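You operate a simulated robot arm through the tools that you are given. There is no shell and no other tool.

You are at the controls of a simulated robot arm. One attempt, no reset.

TASK
Take both neck rings off and shut them in their drawer.
Fine: stand the copal bottle in the teal tray. Set down upright: what you pick out.

The check looks at the end state, three seconds after you hand in, the way a careful person would. Anything else that was tipped, shoved, dropped, spilled or broken makes it a failure.

THE ROBOT
A 6-joint arm with a two-finger gripper, fixed in place. Base frame: the origin is at the foot of the arm, x ahead of it, y to its left, z up. Lengths are in mm, angles in degrees, forces in N, time in s.
Its first joint turns from -166.0 to 166.0 degrees. Payload 2.45 kg.
The TCP is the grasp point between the finger pads, 20 mm short of the fingertips. In the tool frame z runs along the fingers and y along their closing line. Largest opening 140 mm; the body of the gripper starts 168 mm behind the TCP.
Orientation is that of the tool frame in the base frame, as a unit quaternion [x, y, z, w]. With the fingers straight down and closing along the base's y, the tool's x points along the base's -x, its y along +y and its z along -z.

THE INTERFACE
- The arm moves only by the tool arm_command. Its argument "deltas" is a list of rows, each an object of numbers (a shift or turn left out is 0, a gripper value left out holds the last): "tx", "ty", "tz": the shift along the tool's x, y, z in mm; "wx", "wy", "wz": the turn, a rotation vector about the tool's x, y, z in degrees. In form: [{"tx": .., "ty": .., "tz": .., "wx": .., "wy": .., "wz": ..}, ...]. A call has 1 to 20 rows; each row shifts and turns the commanded pose from where the row before left it, along the tool's axes as they then stand. "jaw" is the closure, from 0 (fully open) to 1 (shut), set as the call begins (left out, the last holds). Each row takes 0.2 s and may step no farther than 50 mm and 8.6 degrees from the row before; otherwise, or with a gripper value out of range, the whole call is refused. Where a pose cannot be reached the arm comes as near as it can. A force on the tool above 40 N (or 10 N above the force at the start of the call, whichever is more), or a blocked arm, ends the call early, and 0.2 s more pass. The fingers move at their own pace (about 45 mm/s each) and stop on an object; they squeeze with about 23 N. The grip force told is the motor's: it shows also when the fingers shut on nothing. Time passes only in rows, and 0.2 s behind the last, so rows that do not move let the fingers close. It gives the time, the measured TCP pose, the force on the tool (base axes), the opening and the grip force at its end, in the units of the frame above (readings bear some noise), with the torque about the TCP (base axes, N m) and any sound that the robot's microphone picked up, and new pictures: "views" is both (left out), scene, wrist or none.
- Cameras (640 x 400 px; columns grow to the right, rows downward): "scene" is fixed at [51.4, 488.1, 1527.9]; the picture's right is [-0.38, -0.93, 0.00], its down [-0.47, 0.19, -0.86] and it looks along [0.80, -0.32, -0.51] (base axes); focal length 312 px, centre (320, 200). "wrist" rides on the gripper at [78, 11, -209] in the tool frame; the picture's right is [-0.14, 0.99, 0.00], its down [-0.92, -0.13, -0.37] and it looks along [-0.36, -0.05, 0.93] (tool axes); focal length 280 px, centre (320, 200). There is no depth. A picture from a camera that has moved, and an enlarged one, comes with that camera's place and axes in the base frame and with its lens. The place of the scene camera against the robot may be out by one fixed shift of up to 18 mm in any direction.
- close_up(camera, box): a new picture of the part [left, top, right, bottom] of that camera's present view, enlarged. The clock stands still meanwhile.
- finish_job(): hands the job in; it is judged then, once.

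Places have to be worked out from the pictures, the camera data and where the tool is seen. Open the gripper and draw the arm clear of the work before you hand the job in, unless the task says otherwise.

The tools are called after "Call:" as a command line: name --argument value ..., lists and objects as JSON in quotes. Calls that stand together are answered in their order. arm_command: Moves the arm, as the interface text tells. Its arguments: {"type":"object","properties":{"deltas":{"type":"array"},"jaw":{"type":"number"},"views":{"type":"string","enum":["both","scene","wrist","none"]}},"required":["deltas"]} The other tools are called the same way: close_up (camera, box) takes an enlarged picture of a part of a camera's view; finish_job () hands the job in.

At the start:

```text
time_s: 0.0
eef_pos: [595.0, 365.9, 1235.9]
tcp_rot: [0.0, 1.0, 0.0, 0.0]
ft_force: [0.2, -0.4, 0.4]
wrist_torque: [0.05, -0.05, 0.03]
gripper_width: 140.0
grasp_force: 0.0
```

scene: 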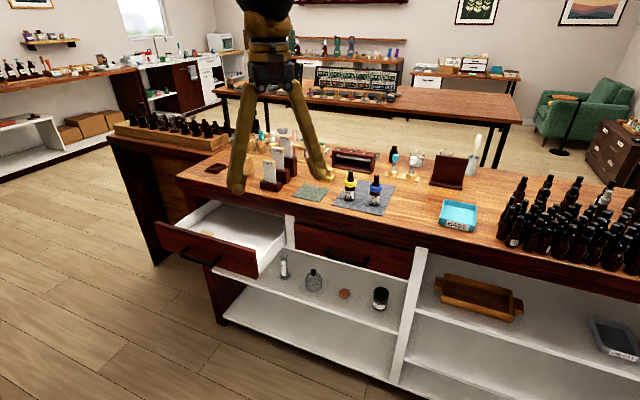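
wrist: 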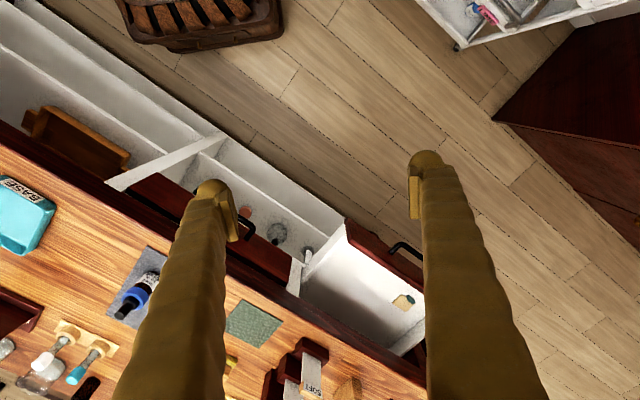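

I'll look closely at the work area first: the two bottles on the mat, the open drawer and the teal tray.

Call:
close_up --camera "scene" --box '[300, 140, 500, 265]'

Call:
close_up --camera "scene" --box '[150, 130, 350, 290]'

Call:
close_up --camera "wrist" --box '[0, 200, 320, 400]'

Call:
close_up --camera "scene" --box '[320, 160, 400, 220]'

Call:
close_up --camera "wrist" --box '[220, 200, 440, 400]'

```text
3.20 times, centred on (400, 202) of scene
camera zoom: at [51.4, 488.1, 1527.9], right [-0.38, -0.93, 0.0], down [-0.47, 0.19, -0.86], along [0.8, -0.32, -0.51], focal length 997 px, centre (64, 192)
```

zoom: 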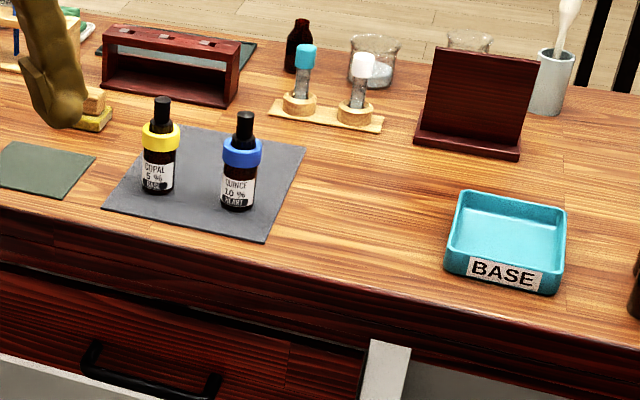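

```text
2.50 times, centred on (250, 210) of scene
camera zoom: at [51.4, 488.1, 1527.9], right [-0.38, -0.93, 0.0], down [-0.47, 0.19, -0.86], along [0.8, -0.32, -0.51], focal length 779 px, centre (495, 175)
```

zoom: 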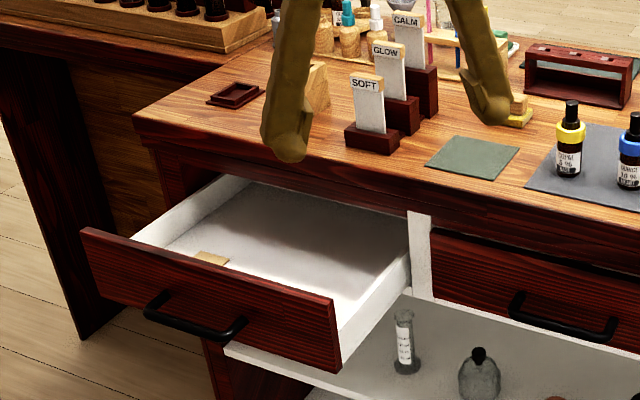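

```text
2.00 times, centred on (160, 300) of wrist
camera zoom: at [517.1, 378.0, 1445.8], right [0.14, 0.99, 0.0], down [0.92, -0.13, 0.37], along [0.36, -0.05, -0.93], focal length 561 px, centre (640, 0)
```

zoom: 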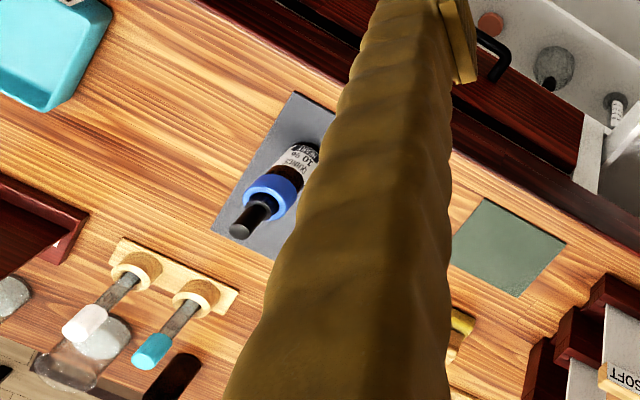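

```text
6.67 times, centred on (360, 190) of scene
camera zoom: at [51.4, 488.1, 1527.9], right [-0.38, -0.93, 0.0], down [-0.47, 0.19, -0.86], along [0.8, -0.32, -0.51], focal length 2078 px, centre (53, 267)
```

zoom: 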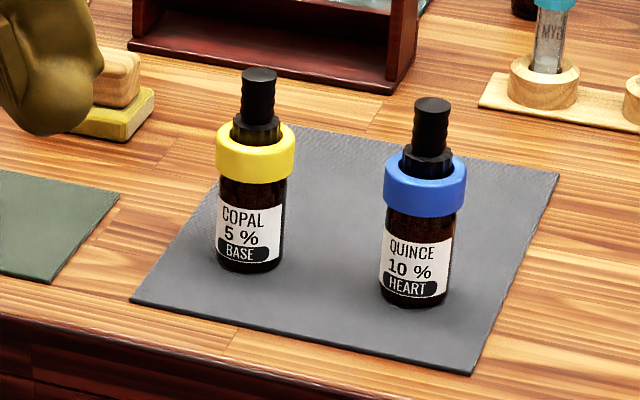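

```text
2.00 times, centred on (330, 300) of wrist
camera zoom: at [517.1, 378.0, 1445.8], right [0.14, 0.99, 0.0], down [0.92, -0.13, 0.37], along [0.36, -0.05, -0.93], focal length 561 px, centre (300, 0)
```

zoom: 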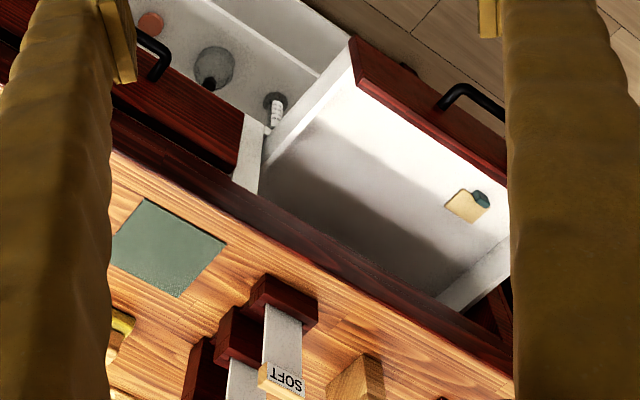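

The table top seems to lie at about z≈950 and runs diagonally. I'll zoom into the open drawer to see what it holds and whether it's the rings' drawer.

Call:
close_up --camera "wrist" --box '[370, 270, 450, 320]'

Call:
close_up --camera "scene" --box '[190, 200, 290, 260]'

Call:
close_up --camera "scene" --box '[270, 220, 430, 320]'

Call:
close_up --camera "scene" --box '[150, 210, 290, 290]'

```text
8.00 times, centred on (410, 295) of wrist
camera zoom: at [517.1, 378.0, 1445.8], right [0.14, 0.99, 0.0], down [0.92, -0.13, 0.37], along [0.36, -0.05, -0.93], focal length 2243 px, centre (-400, -560)
```

zoom: 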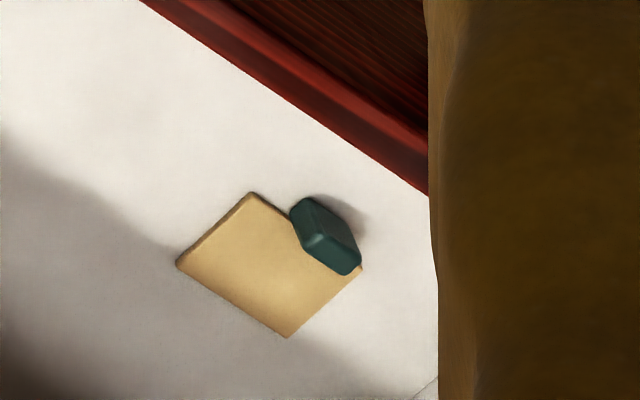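

```text
6.40 times, centred on (240, 230) of scene
camera zoom: at [51.4, 488.1, 1527.9], right [-0.38, -0.93, 0.0], down [-0.47, 0.19, -0.86], along [0.8, -0.32, -0.51], focal length 1994 px, centre (832, 8)
```

zoom: 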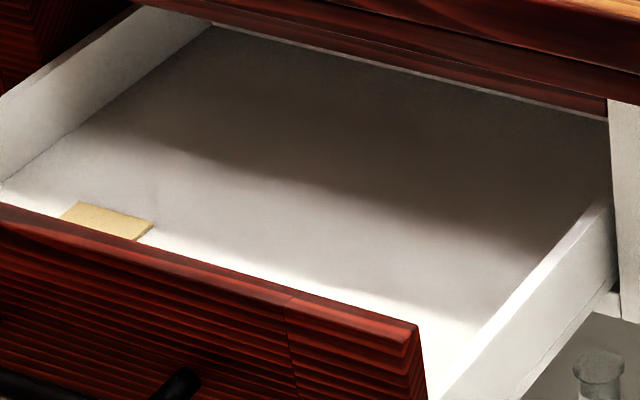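

```text
4.00 times, centred on (350, 270) of scene
camera zoom: at [51.4, 488.1, 1527.9], right [-0.38, -0.93, 0.0], down [-0.47, 0.19, -0.86], along [0.8, -0.32, -0.51], focal length 1246 px, centre (200, -80)
```

zoom: 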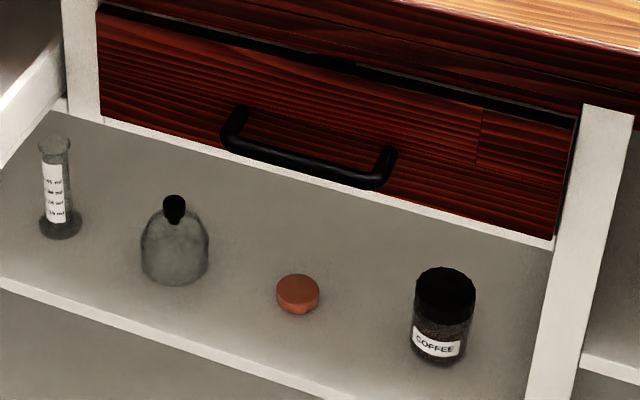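

```text
4.57 times, centred on (220, 250) of scene
camera zoom: at [51.4, 488.1, 1527.9], right [-0.38, -0.93, 0.0], down [-0.47, 0.19, -0.86], along [0.8, -0.32, -0.51], focal length 1425 px, centre (777, -29)
```

zoom: 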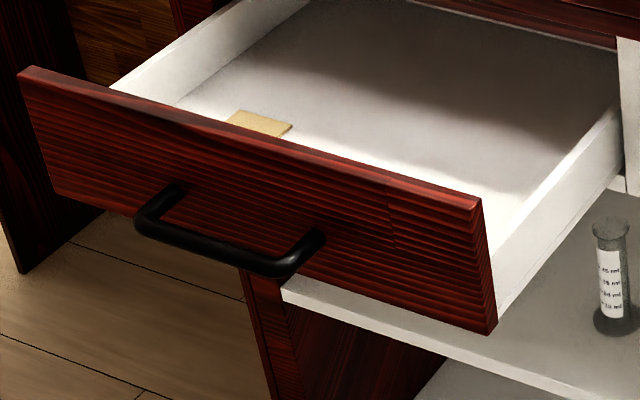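

The open drawer holds a notepad and an eraser; the second drawer is shut. I'll check for any further clue to the rings' drawer and survey the rest of the scene.

Call:
close_up --camera "scene" --box '[285, 215, 425, 285]'

Call:
close_up --camera "scene" --box '[195, 110, 335, 200]'

Call:
close_up --camera "scene" --box '[480, 0, 640, 120]'

Call:
close_up --camera "scene" --box '[200, 30, 420, 130]'

Call:
close_up --camera "scene" --box '[480, 160, 640, 290]'

Call:
close_up --camera "scene" --box '[0, 40, 240, 170]'

```text
4.57 times, centred on (355, 250) of scene
camera zoom: at [51.4, 488.1, 1527.9], right [-0.38, -0.93, 0.0], down [-0.47, 0.19, -0.86], along [0.8, -0.32, -0.51], focal length 1425 px, centre (160, -29)
```

zoom: 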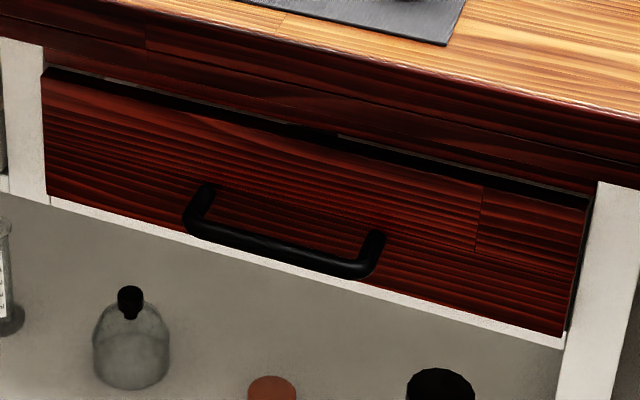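

```text
4.44 times, centred on (265, 155) of scene
camera zoom: at [51.4, 488.1, 1527.9], right [-0.38, -0.93, 0.0], down [-0.47, 0.19, -0.86], along [0.8, -0.32, -0.51], focal length 1385 px, centre (564, 400)
```

zoom: 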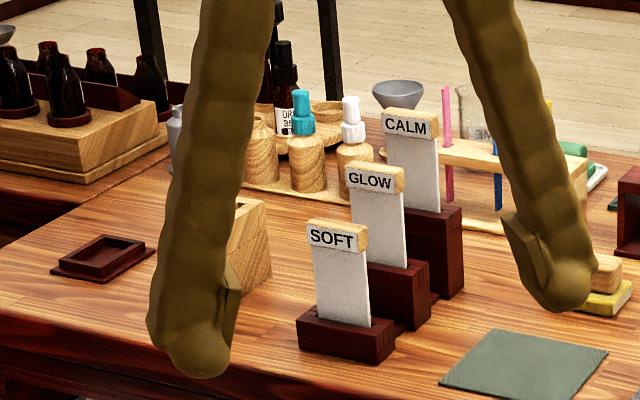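

```text
3.33 times, centred on (560, 60) of scene
camera zoom: at [51.4, 488.1, 1527.9], right [-0.38, -0.93, 0.0], down [-0.47, 0.19, -0.86], along [0.8, -0.32, -0.51], focal length 1039 px, centre (-480, 667)
```

zoom: 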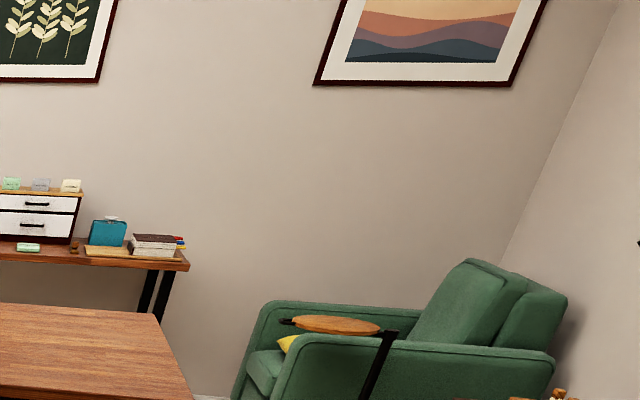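

```text
2.91 times, centred on (310, 80) of scene
camera zoom: at [51.4, 488.1, 1527.9], right [-0.38, -0.93, 0.0], down [-0.47, 0.19, -0.86], along [0.8, -0.32, -0.51], focal length 907 px, centre (349, 549)
```

zoom: 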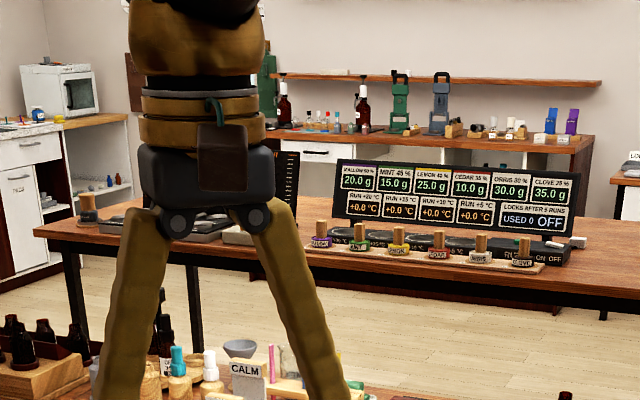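

```text
3.08 times, centred on (560, 225) of scene
camera zoom: at [51.4, 488.1, 1527.9], right [-0.38, -0.93, 0.0], down [-0.47, 0.19, -0.86], along [0.8, -0.32, -0.51], focal length 959 px, centre (-418, 123)
```

zoom: 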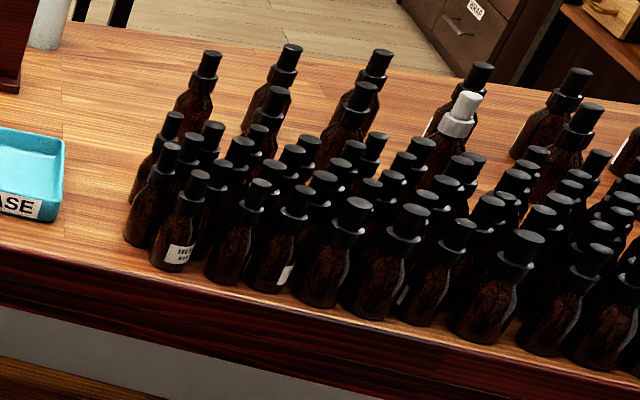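

```text
2.67 times, centred on (120, 105) of scene
camera zoom: at [51.4, 488.1, 1527.9], right [-0.38, -0.93, 0.0], down [-0.47, 0.19, -0.86], along [0.8, -0.32, -0.51], focal length 831 px, centre (853, 453)
```

zoom: 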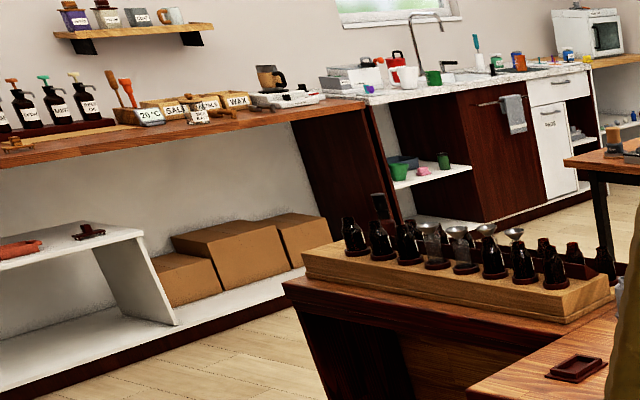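

No written clue elsewhere, so I want a better view of the open drawer. I rotate the tool so its closing line is perpendicular to the bench edge (about 42°) and slide toward the bench at safe height, to look along the bench.

Call:
arm_command --deltas '[{"wz": -8.5}, {"wz": -8.5}, {"wz": -8.5}, {"wz": -8.5}, {"wz": -8.4}, {"ty": -42}, {"ty": -42}, {"ty": -42}, {"ty": -42}, {"ty": -42}, {}]' --jaw 0

```text
time_s: 2.4
eef_pos: [738.6, 211.5, 1235.6]
tcp_rot: [-0.361, 0.932, 0.001, 0.0]
ft_force: [-0.3, 0.1, 0.3]
wrist_torque: [-0.04, 0.04, -0.02]
gripper_width: 139.9
grasp_force: 0.0
camera wrist: at [672.9, 166.6, 1445.4], right [-0.57, 0.82, 0.0], down [0.77, 0.53, 0.37], along [0.3, 0.21, -0.93], focal length 280 px, centre (320, 200)
```

scene: 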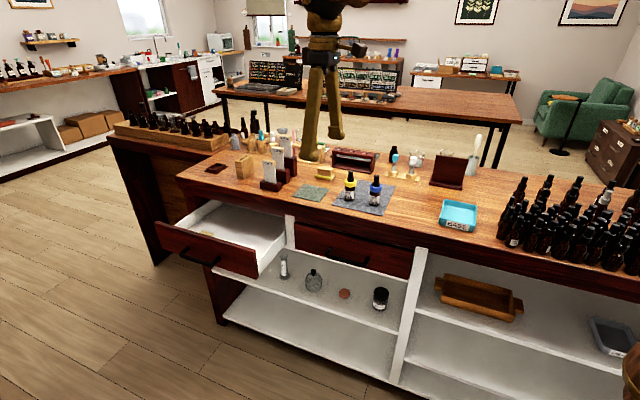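
wrist: 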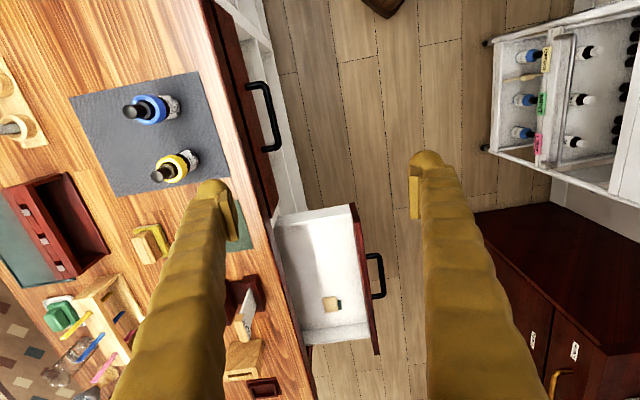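

The arm's shift uncovered a chalkboard-like sign on the far bench, and a cart with ringed bottles shows on the right of the wrist view. I'll zoom on both.

Call:
close_up --camera "scene" --box '[240, 50, 320, 100]'

Call:
close_up --camera "wrist" --box '[470, 10, 640, 170]'

Call:
close_up --camera "wrist" --box '[60, 60, 240, 210]'

Call:
close_up --camera "wrist" --box '[240, 180, 420, 370]'

Call:
close_up --camera "wrist" --box '[480, 200, 640, 400]'

Call:
close_up --camera "scene" --box '[325, 55, 405, 105]'

```text
8.00 times, centred on (280, 75) of scene
camera zoom: at [51.4, 488.1, 1527.9], right [-0.38, -0.93, 0.0], down [-0.47, 0.19, -0.86], along [0.8, -0.32, -0.51], focal length 2493 px, centre (640, 1200)
```

zoom: 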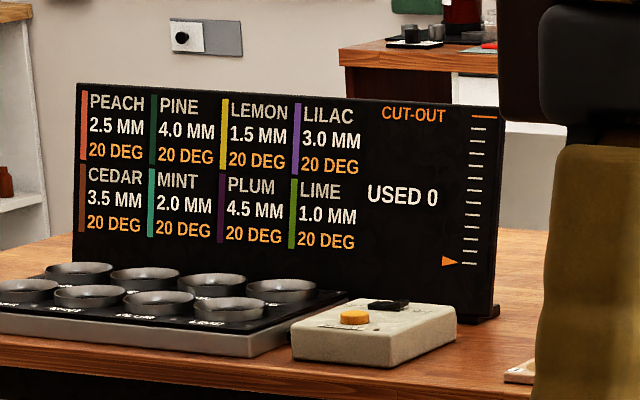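

```text
2.50 times, centred on (555, 90) of wrist
camera zoom: at [672.9, 166.6, 1445.4], right [-0.57, 0.82, 0.0], down [0.77, 0.53, 0.37], along [0.3, 0.21, -0.93], focal length 701 px, centre (-268, 475)
```

zoom: 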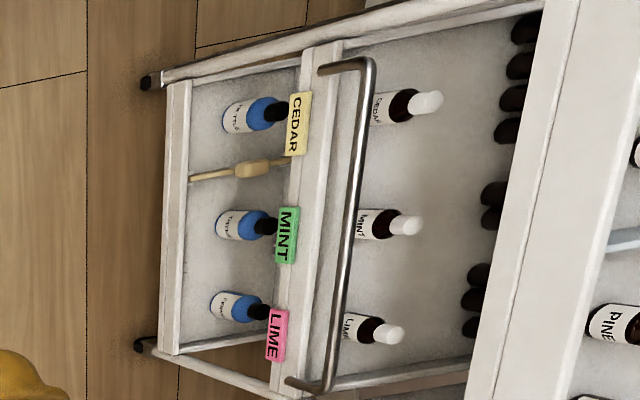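

```text
2.67 times, centred on (150, 135) of wrist
camera zoom: at [672.9, 166.6, 1445.4], right [-0.57, 0.82, 0.0], down [0.77, 0.53, 0.37], along [0.3, 0.21, -0.93], focal length 748 px, centre (773, 373)
```

zoom: 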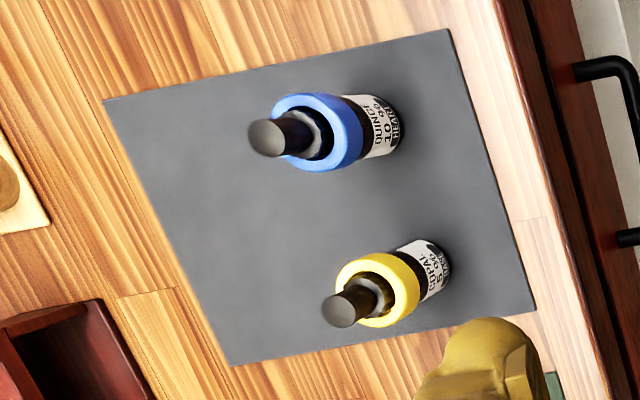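

```text
2.11 times, centred on (330, 275) of wrist
camera zoom: at [672.9, 166.6, 1445.4], right [-0.57, 0.82, 0.0], down [0.77, 0.53, 0.37], along [0.3, 0.21, -0.93], focal length 590 px, centre (299, 42)
```

zoom: 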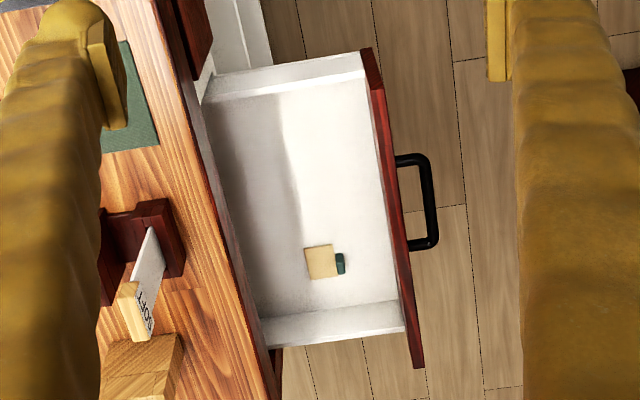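

```text
2.00 times, centred on (560, 300) of wrist
camera zoom: at [672.9, 166.6, 1445.4], right [-0.57, 0.82, 0.0], down [0.77, 0.53, 0.37], along [0.3, 0.21, -0.93], focal length 561 px, centre (-160, 0)
```

zoom: 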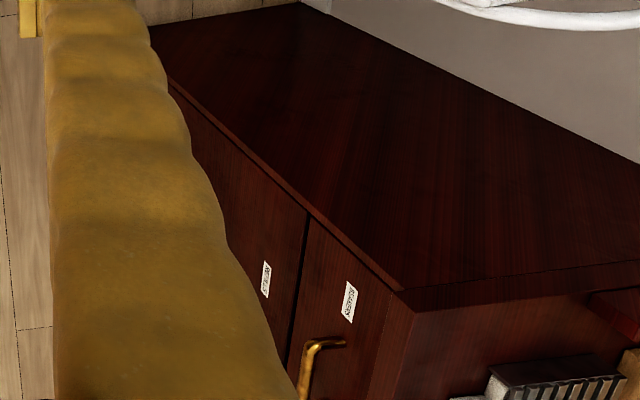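

```text
8.00 times, centred on (365, 80) of scene
camera zoom: at [51.4, 488.1, 1527.9], right [-0.38, -0.93, 0.0], down [-0.47, 0.19, -0.86], along [0.8, -0.32, -0.51], focal length 2493 px, centre (-40, 1160)
```

zoom: 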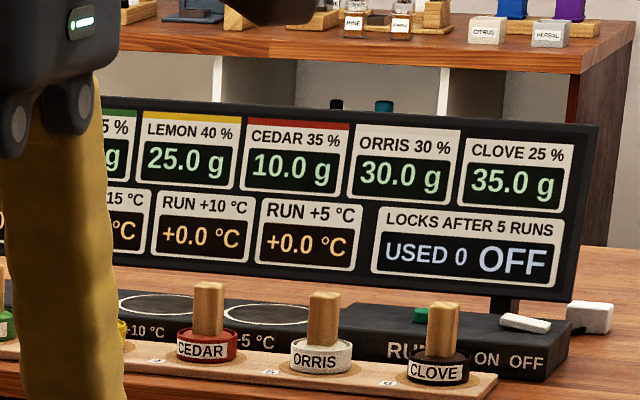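

Those signs belong to other stations. The open drawer looks like a stationery drawer, so the shut drawer under the bottles may be the rings' one. I'll go down near its handle (bar judged at about (775,120,815)) for a closer look.

Call:
arm_command --deltas '[{"tx": 6.7, "ty": -17.7, "tz": 39}, {"tx": 6.7, "ty": -17.7, "tz": 39}, {"tx": 6.7, "ty": -17.7, "tz": 39}, {"tx": 6.7, "ty": -17.7, "tz": 39}, {"tx": 6.7, "ty": -17.7, "tz": 39}, {}]'

```text
time_s: 3.8
eef_pos: [773.1, 122.2, 1041.8]
tcp_rot: [-0.362, 0.932, 0.0, 0.0]
ft_force: [-0.8, -0.8, -0.4]
wrist_torque: [0.02, 0.0, -0.06]
gripper_width: 140.0
grasp_force: 0.1
camera wrist: at [708.3, 79.2, 1251.0], right [-0.57, 0.82, 0.0], down [0.77, 0.53, 0.37], along [0.3, 0.21, -0.93], focal length 280 px, centre (320, 200)
```

scene: 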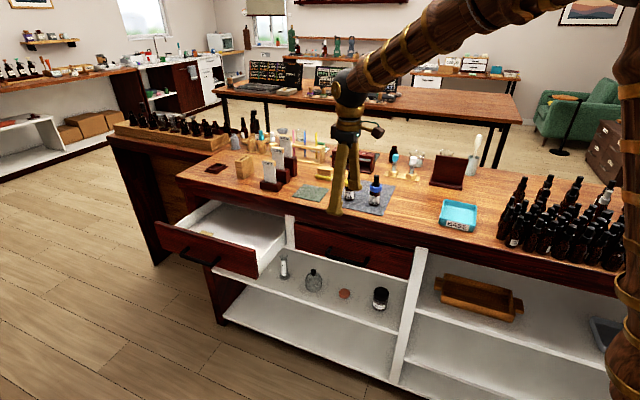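
wrist: 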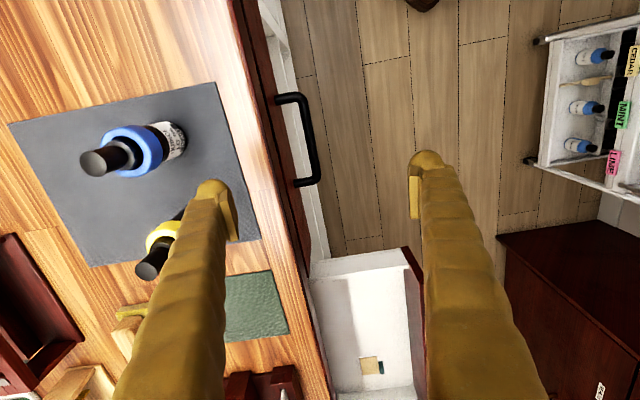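

The handle bar is now clearly visible. I'll zoom in to measure it.

Call:
close_up --camera "wrist" --box '[230, 70, 350, 210]'

Call:
close_up --camera "wrist" --box '[60, 90, 250, 290]'

```text
2.86 times, centred on (290, 140) of wrist
camera zoom: at [708.3, 79.2, 1251.0], right [-0.57, 0.82, 0.0], down [0.77, 0.53, 0.37], along [0.3, 0.21, -0.93], focal length 801 px, centre (406, 371)
```

zoom: 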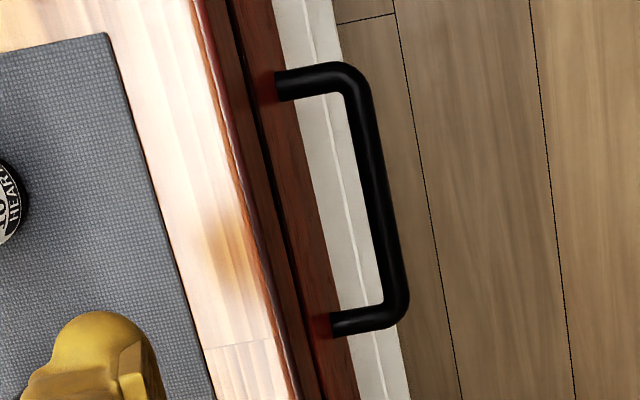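

```text
2.00 times, centred on (155, 190) of wrist
camera zoom: at [708.3, 79.2, 1251.0], right [-0.57, 0.82, 0.0], down [0.77, 0.53, 0.37], along [0.3, 0.21, -0.93], focal length 561 px, centre (650, 220)
```

zoom: 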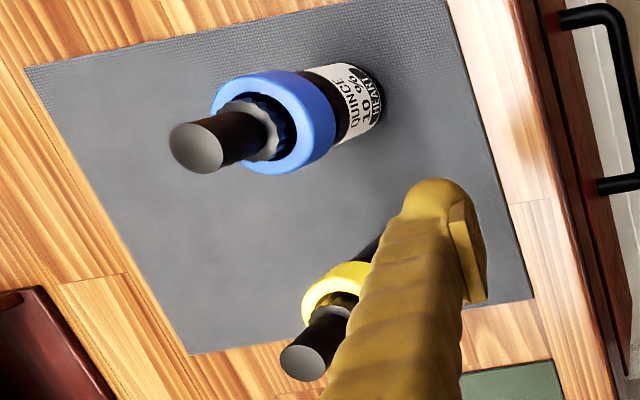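

The drawer face is about flush with the bench edge (n≈‑487) and the bar stands ~41 mm proud. I'll half-close the jaws to ~36 mm, centre over the bar and go down partway to check alignment.

Call:
arm_command --deltas '[{"tx": 4, "ty": -6, "wz": -1.2}, {"tx": 4, "ty": -6}, {}, {}, {"tz": 30}, {"tz": 30}, {"tz": 30}, {"tz": 30}, {}]' --jaw 0.743

```text
time_s: 5.4
eef_pos: [775.0, 108.5, 958.9]
tcp_rot: [-0.371, 0.928, -0.002, 0.001]
ft_force: [-6.2, -2.3, 12.9]
wrist_torque: [-0.6, -0.2, -0.3]
gripper_width: 34.7
grasp_force: 0.1
stopped in row 8: the force on the tool passed its limit at 89 N (the readings are from after the stop); the commanded pose is now the measured one
camera wrist: at [710.6, 63.3, 1168.6], right [-0.58, 0.81, 0.0], down [0.75, 0.54, 0.37], along [0.3, 0.21, -0.93], focal length 280 px, centre (320, 200)
```

scene: 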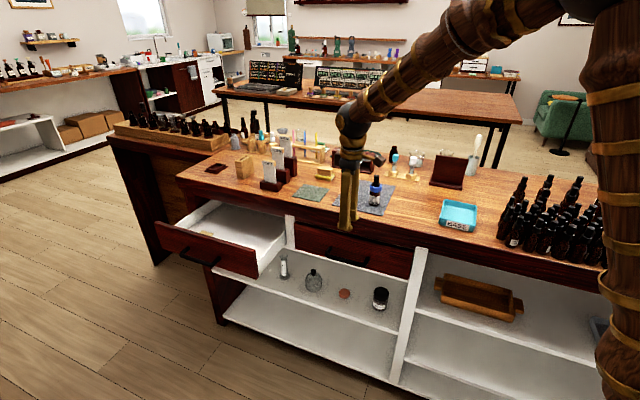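
wrist: 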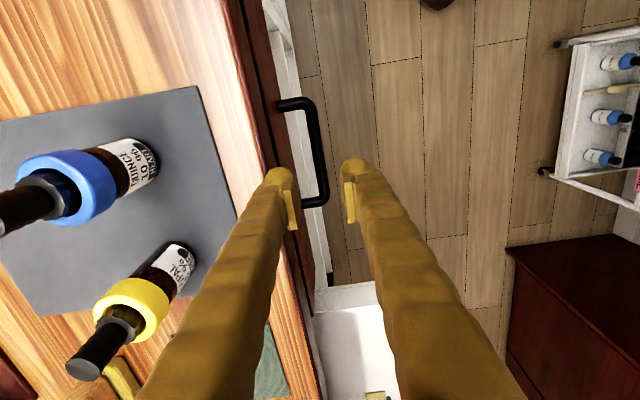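

The call stopped on contact at fingertip height ≈939 – most likely the inner finger met the bench edge, so the fingers are chunkier than thought. I back up a little first and look closely.

Call:
arm_command --deltas '[{"tz": -20}, {"tz": -20}, {}]'

Call:
close_up --camera "wrist" --box '[230, 70, 400, 240]'

Call:
close_up --camera "scene" --box '[300, 150, 420, 260]'

```text
time_s: 6.2
eef_pos: [773.6, 108.3, 997.3]
tcp_rot: [-0.372, 0.928, -0.001, 0.001]
ft_force: [-0.3, -0.4, 0.1]
wrist_torque: [0.02, 0.01, 0.0]
gripper_width: 36.1
grasp_force: 0.0
camera wrist: at [710.7, 63.4, 1207.2], right [-0.58, 0.81, 0.0], down [0.75, 0.54, 0.37], along [0.3, 0.21, -0.93], focal length 280 px, centre (320, 200)
```

scene: 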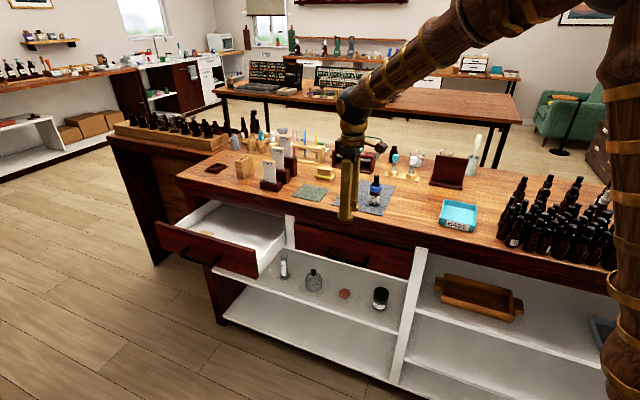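
wrist: 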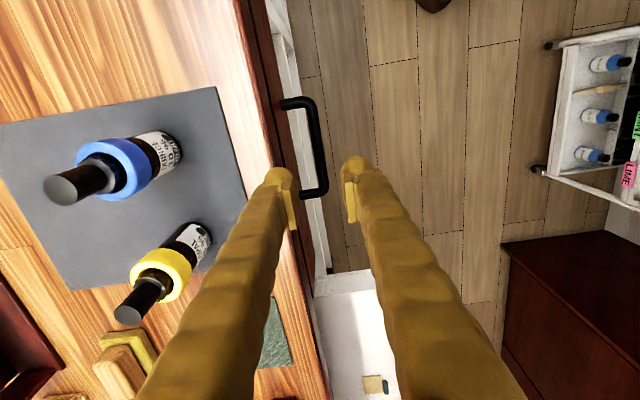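

```text
2.35 times, centred on (315, 155) of wrist
camera zoom: at [710.7, 63.4, 1207.2], right [-0.58, 0.81, 0.0], down [0.75, 0.54, 0.37], along [0.3, 0.21, -0.93], focal length 660 px, centre (332, 306)
```

zoom: 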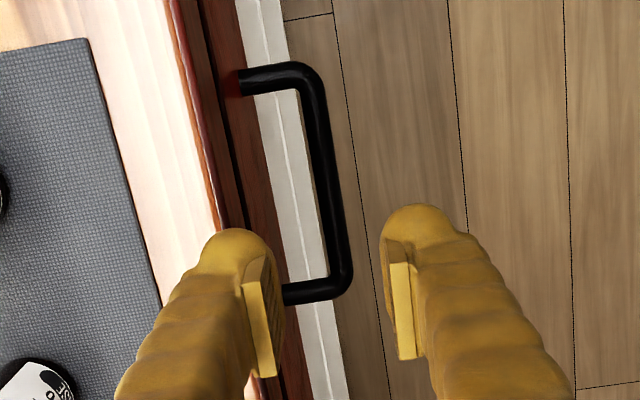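

```text
3.64 times, centred on (360, 205) of scene
camera zoom: at [51.4, 488.1, 1527.9], right [-0.38, -0.93, 0.0], down [-0.47, 0.19, -0.86], along [0.8, -0.32, -0.51], focal length 1133 px, centre (174, 182)
```

zoom: 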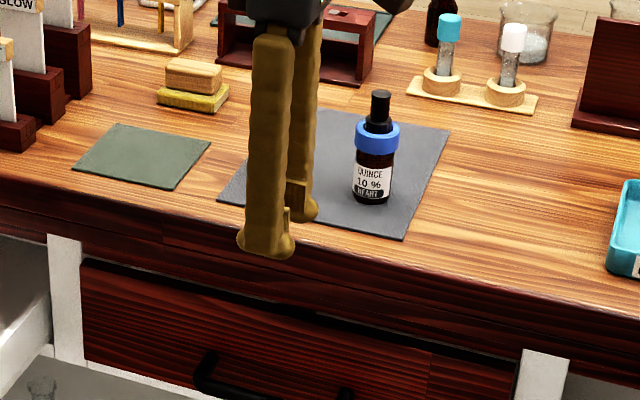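

The fingertips are bulky (~28 mm), too tight between bar and face from above. I'll back out, tip the tool to horizontal (pointing at the drawer front) so the fingers can close above and below the bar.

Call:
arm_command --deltas '[{"ty": 50}, {"ty": 50}, {"ty": 50}, {"ty": 30}, {"wx": 8.182}, {"wx": 8.182}, {"wx": 8.182}, {"wx": 8.182}, {"wx": 8.182}, {"wx": 8.182}, {"wx": 8.182}, {"wx": 8.182}, {"wx": 8.182}, {"wx": 8.182}, {"wx": 8.18}, {}]' --jaw 0.57

```text
time_s: 9.6
eef_pos: [651.5, 238.9, 997.7]
tcp_rot: [0.262, -0.655, 0.658, -0.263]
ft_force: [-0.9, 0.8, -0.5]
wrist_torque: [-0.02, -0.01, -0.03]
gripper_width: 60.0
grasp_force: 0.0
camera wrist: at [450.6, 337.2, 986.3], right [0.1, 0.09, -0.99], down [0.41, 0.9, 0.13], along [0.91, -0.42, 0.05], focal length 280 px, centre (320, 200)
```

scene: 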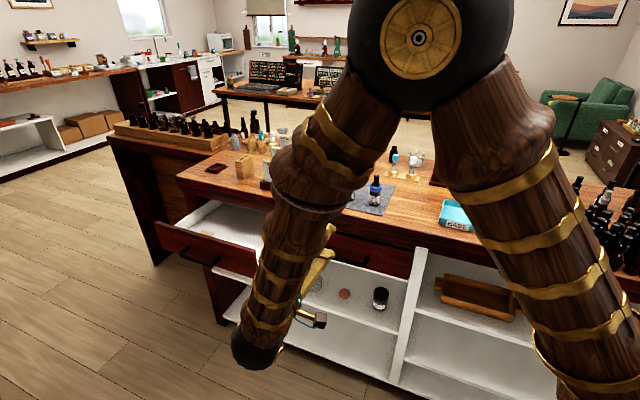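
wrist: 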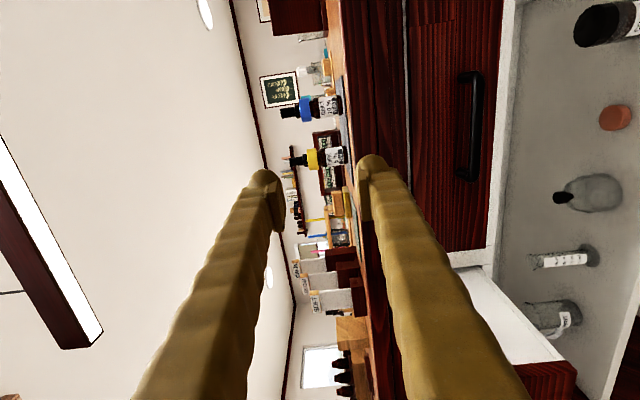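

Good, the camera now faces the drawer fronts. I'll zoom to measure the handle height (about z≈777).

Call:
close_up --camera "wrist" --box '[380, 40, 540, 220]'

Call:
close_up --camera "wrist" --box '[250, 60, 430, 220]'

```text
2.22 times, centred on (460, 130) of wrist
camera zoom: at [450.6, 337.2, 986.3], right [0.1, 0.09, -0.99], down [0.41, 0.9, 0.13], along [0.91, -0.42, 0.05], focal length 623 px, centre (9, 356)
```

zoom: 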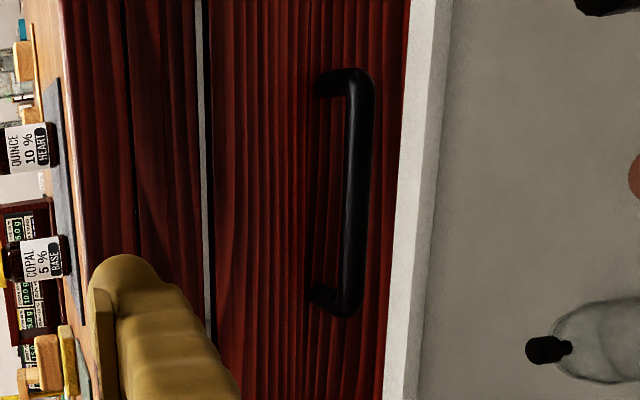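

```text
2.50 times, centred on (340, 140) of wrist
camera zoom: at [450.6, 337.2, 986.3], right [0.1, 0.09, -0.99], down [0.41, 0.9, 0.13], along [0.91, -0.42, 0.05], focal length 701 px, centre (270, 350)
```

zoom: 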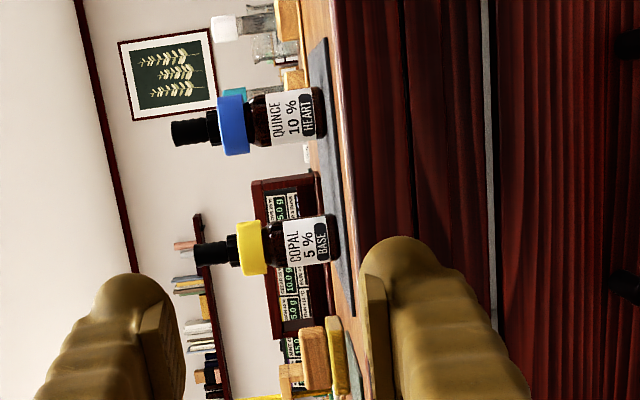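

Bar measured at d≈638, n≈‑458, z≈781 (bench frame); bench top ≈945. I lower the horizontal tool to the bar's height, still 180 mm out, and look.

Call:
arm_command --deltas '[{"ty": 43.4}, {"ty": 43.4}, {"ty": 43.4}, {"ty": 43.4}, {"ty": 43.4}, {"tz": 40}, {"tz": 40}, {}]'

Call:
close_up --camera "wrist" --box '[220, 60, 420, 220]'

```text
time_s: 11.4
eef_pos: [707.4, 179.8, 781.4]
tcp_rot: [0.262, -0.656, 0.657, -0.263]
ft_force: [0.0, 0.0, -0.5]
wrist_torque: [-0.02, 0.0, -0.02]
gripper_width: 60.5
grasp_force: 0.1
camera wrist: at [506.4, 278.8, 769.4], right [0.1, 0.09, -0.99], down [0.41, 0.9, 0.13], along [0.91, -0.42, 0.05], focal length 280 px, centre (320, 200)
```

scene: 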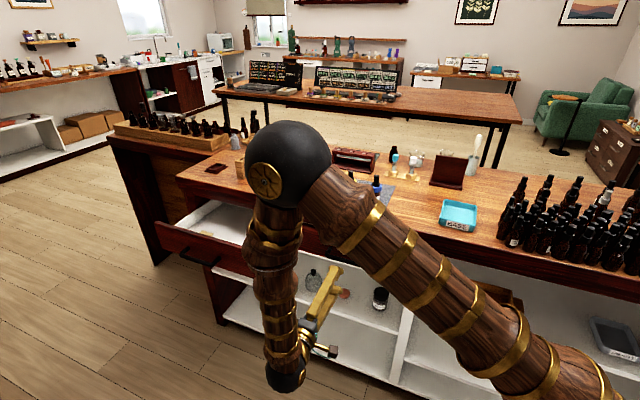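
wrist: 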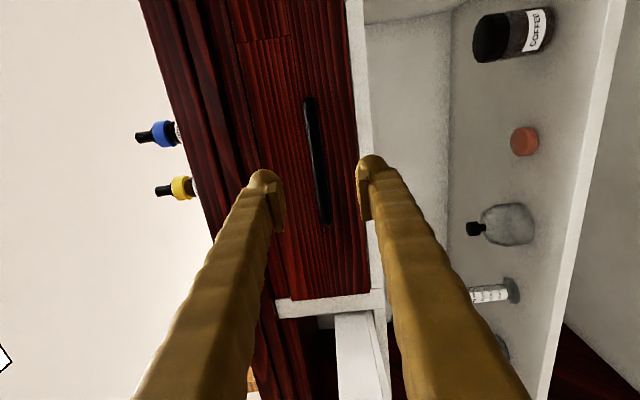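

```text
2.50 times, centred on (320, 140) of wrist
camera zoom: at [506.4, 278.8, 769.4], right [0.1, 0.09, -0.99], down [0.41, 0.9, 0.13], along [0.91, -0.42, 0.05], focal length 701 px, centre (320, 350)
```

zoom: 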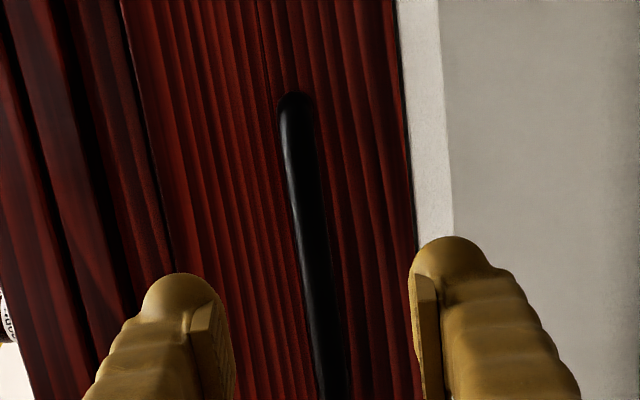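

The bar is centred between the open fingers (z≈783.5 vs tool 781.4). I advance onto the bar and close.

Call:
arm_command --deltas '[{"tz": 30, "ty": -2}, {"tz": 30}, {"tz": 20}, {"tz": 17}, {}]'

Call:
close_up --camera "wrist" --box '[220, 60, 420, 220]'

```text
time_s: 12.6
eef_pos: [774.2, 111.0, 782.7]
tcp_rot: [0.262, -0.656, 0.657, -0.263]
ft_force: [0.2, 0.7, 0.4]
wrist_torque: [0.02, 0.01, 0.0]
gripper_width: 60.0
grasp_force: 0.0
camera wrist: at [573.3, 209.3, 771.9], right [0.1, 0.09, -0.99], down [0.41, 0.9, 0.13], along [0.91, -0.42, 0.05], focal length 280 px, centre (320, 200)
```

scene: 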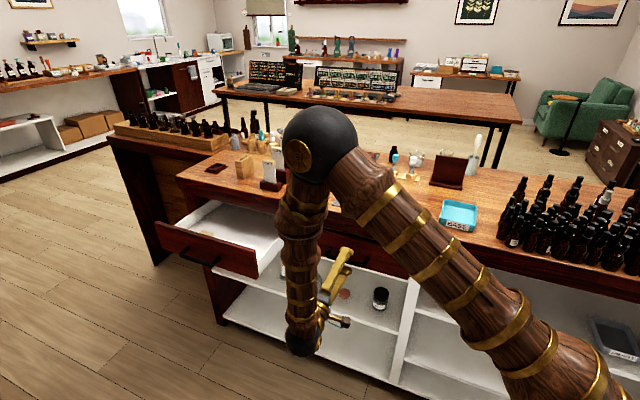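
wrist: 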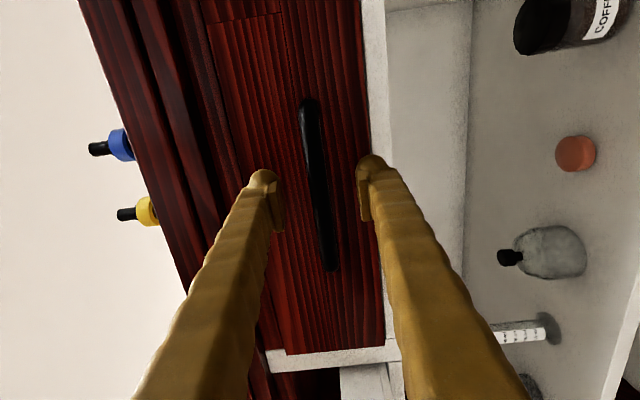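

```text
2.50 times, centred on (320, 140) of wrist
camera zoom: at [573.3, 209.3, 771.9], right [0.1, 0.09, -0.99], down [0.41, 0.9, 0.13], along [0.91, -0.42, 0.05], focal length 701 px, centre (320, 350)
```

zoom: 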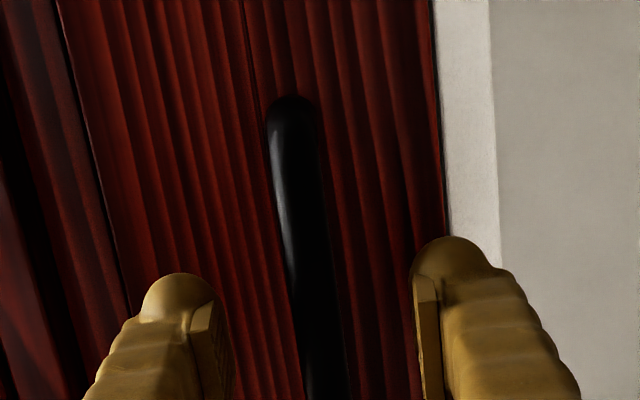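

Bar sits centred; parallax suggests it is slightly nearer than the TCP, so I back off 8 mm and close the fingers on it.

Call:
arm_command --deltas '[{"tz": -8, "ty": -0.5}, {}, {}, {}, {}]' --jaw 1

```text
time_s: 13.8
eef_pos: [767.6, 116.3, 782.3]
tcp_rot: [0.262, -0.656, 0.657, -0.263]
ft_force: [0.6, -0.1, -12.7]
wrist_torque: [0.01, 0.2, -0.06]
gripper_width: 13.2
grasp_force: 39.8
camera wrist: at [567.7, 214.9, 772.3], right [0.1, 0.09, -0.99], down [0.41, 0.9, 0.13], along [0.91, -0.42, 0.05], focal length 280 px, centre (320, 200)
```

scene: 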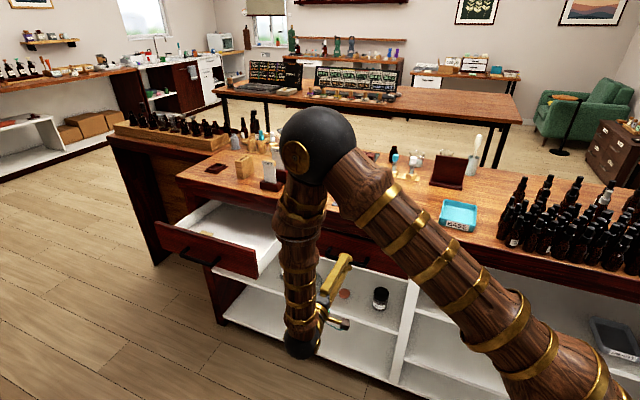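
wrist: 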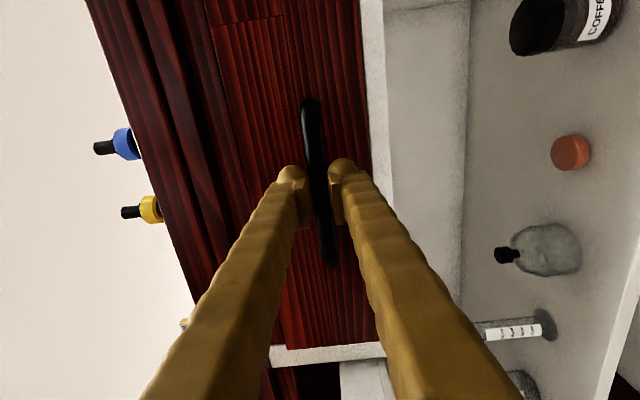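

The bar is gripped (13.2 mm, 40 N). Now I pull the drawer out slowly by about 60 mm and check it follows.

Call:
arm_command --deltas '[{"ty": 0.7}, {"tz": -5}, {"tz": -10}, {"tz": -15}, {"tz": -15}, {"tz": -15}, {}]'

```text
time_s: 15.4
eef_pos: [725.8, 160.1, 782.7]
tcp_rot: [0.261, -0.657, 0.657, -0.263]
ft_force: [1.4, 0.2, 0.5]
wrist_torque: [-0.01, -0.03, 0.01]
gripper_width: 0.2
grasp_force: 29.3
camera wrist: at [525.8, 258.4, 772.2], right [0.1, 0.09, -0.99], down [0.41, 0.9, 0.13], along [0.91, -0.42, 0.05], focal length 280 px, centre (320, 200)
```

scene: 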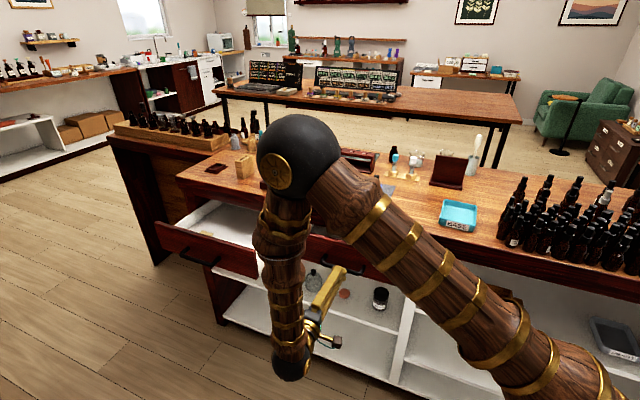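
wrist: 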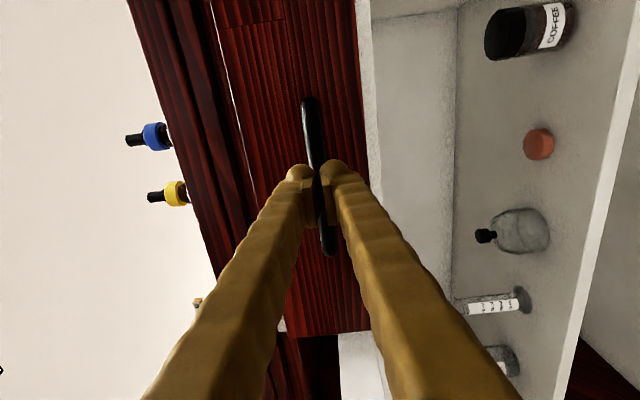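

The fingers slipped off the smooth bar, but the drawer appears to have come out some 30–45 mm. I back off, open the jaws and measure before re-gripping at a tilt, so one finger hooks behind the bar.

Call:
arm_command --deltas '[{"tz": -40}, {"tz": -40}, {"ty": -40}, {"ty": -20}, {}]' --jaw 0.57

Call:
close_up --camera "wrist" --box '[200, 40, 440, 240]'

```text
time_s: 16.6
eef_pos: [671.1, 217.1, 842.4]
tcp_rot: [0.262, -0.656, 0.657, -0.264]
ft_force: [-0.4, -0.4, -0.2]
wrist_torque: [0.01, -0.02, 0.01]
gripper_width: 60.1
grasp_force: 0.2
camera wrist: at [471.1, 315.9, 831.4], right [0.1, 0.09, -0.99], down [0.41, 0.9, 0.13], along [0.91, -0.42, 0.05], focal length 280 px, centre (320, 200)
```

scene: 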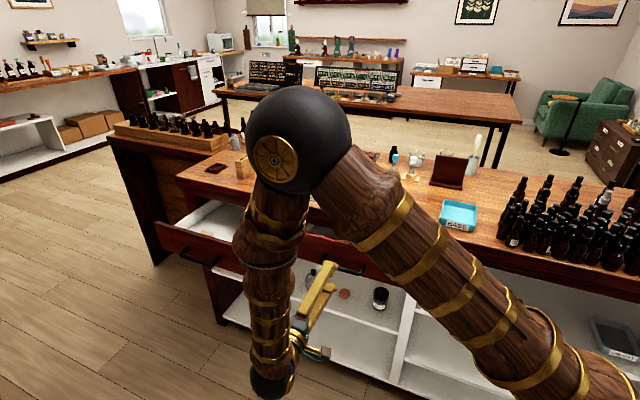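
wrist: 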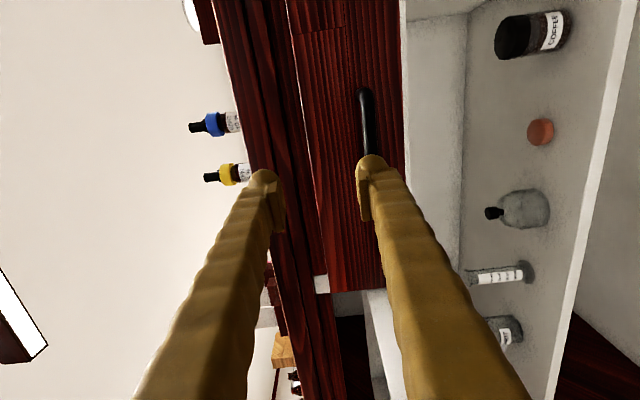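

```text
2.00 times, centred on (320, 140) of wrist
camera zoom: at [471.1, 315.9, 831.4], right [0.1, 0.09, -0.99], down [0.41, 0.9, 0.13], along [0.91, -0.42, 0.05], focal length 561 px, centre (320, 320)
```

zoom: 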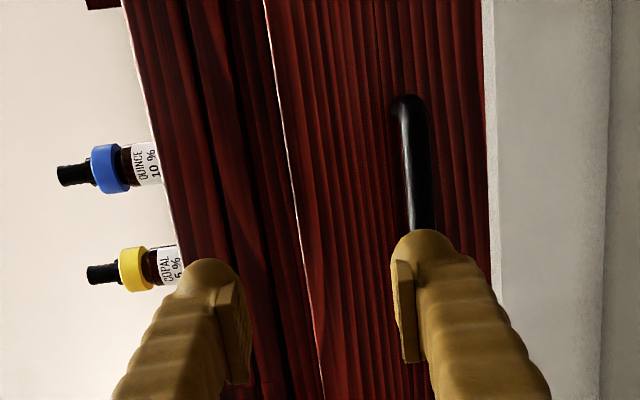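

Now I tip the tool 40° back toward vertical (50° from vertical) above and in front of the bar, then look to re-measure the bar.

Call:
arm_command --deltas '[{"wx": -8}, {"wx": -8}, {"wx": -8}, {"wx": -8}, {"wx": -8}, {}]' --jaw 0.6

Call:
close_up --camera "wrist" --box '[200, 40, 440, 240]'

```text
time_s: 18.0
eef_pos: [670.9, 216.7, 843.2]
tcp_rot: [-0.336, 0.842, -0.392, 0.158]
ft_force: [0.5, 0.1, -1.0]
wrist_torque: [0.01, 0.02, 0.02]
gripper_width: 55.9
grasp_force: 0.1
camera wrist: at [499.9, 285.6, 968.7], right [-0.34, 0.56, -0.76], down [0.53, 0.78, 0.34], along [0.78, -0.29, -0.56], focal length 280 px, centre (320, 200)
```

scene: 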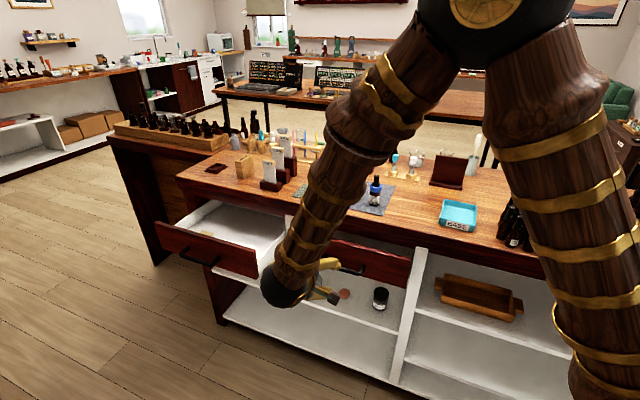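
wrist: 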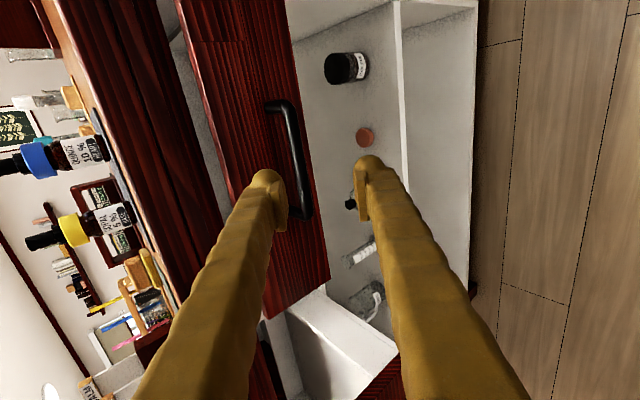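

```text
2.00 times, centred on (320, 140) of wrist
camera zoom: at [499.9, 285.6, 968.7], right [-0.34, 0.56, -0.76], down [0.53, 0.78, 0.34], along [0.78, -0.29, -0.56], focal length 561 px, centre (320, 320)
```

zoom: 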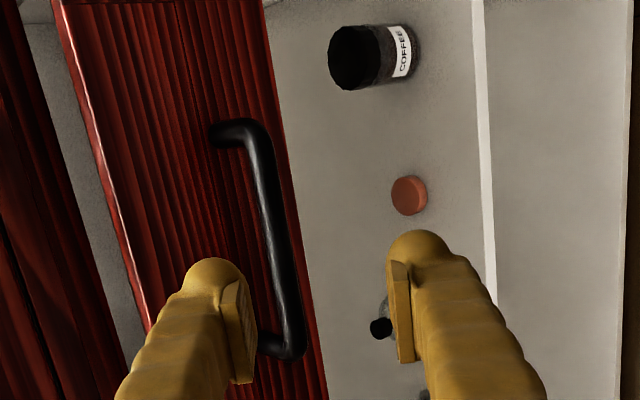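

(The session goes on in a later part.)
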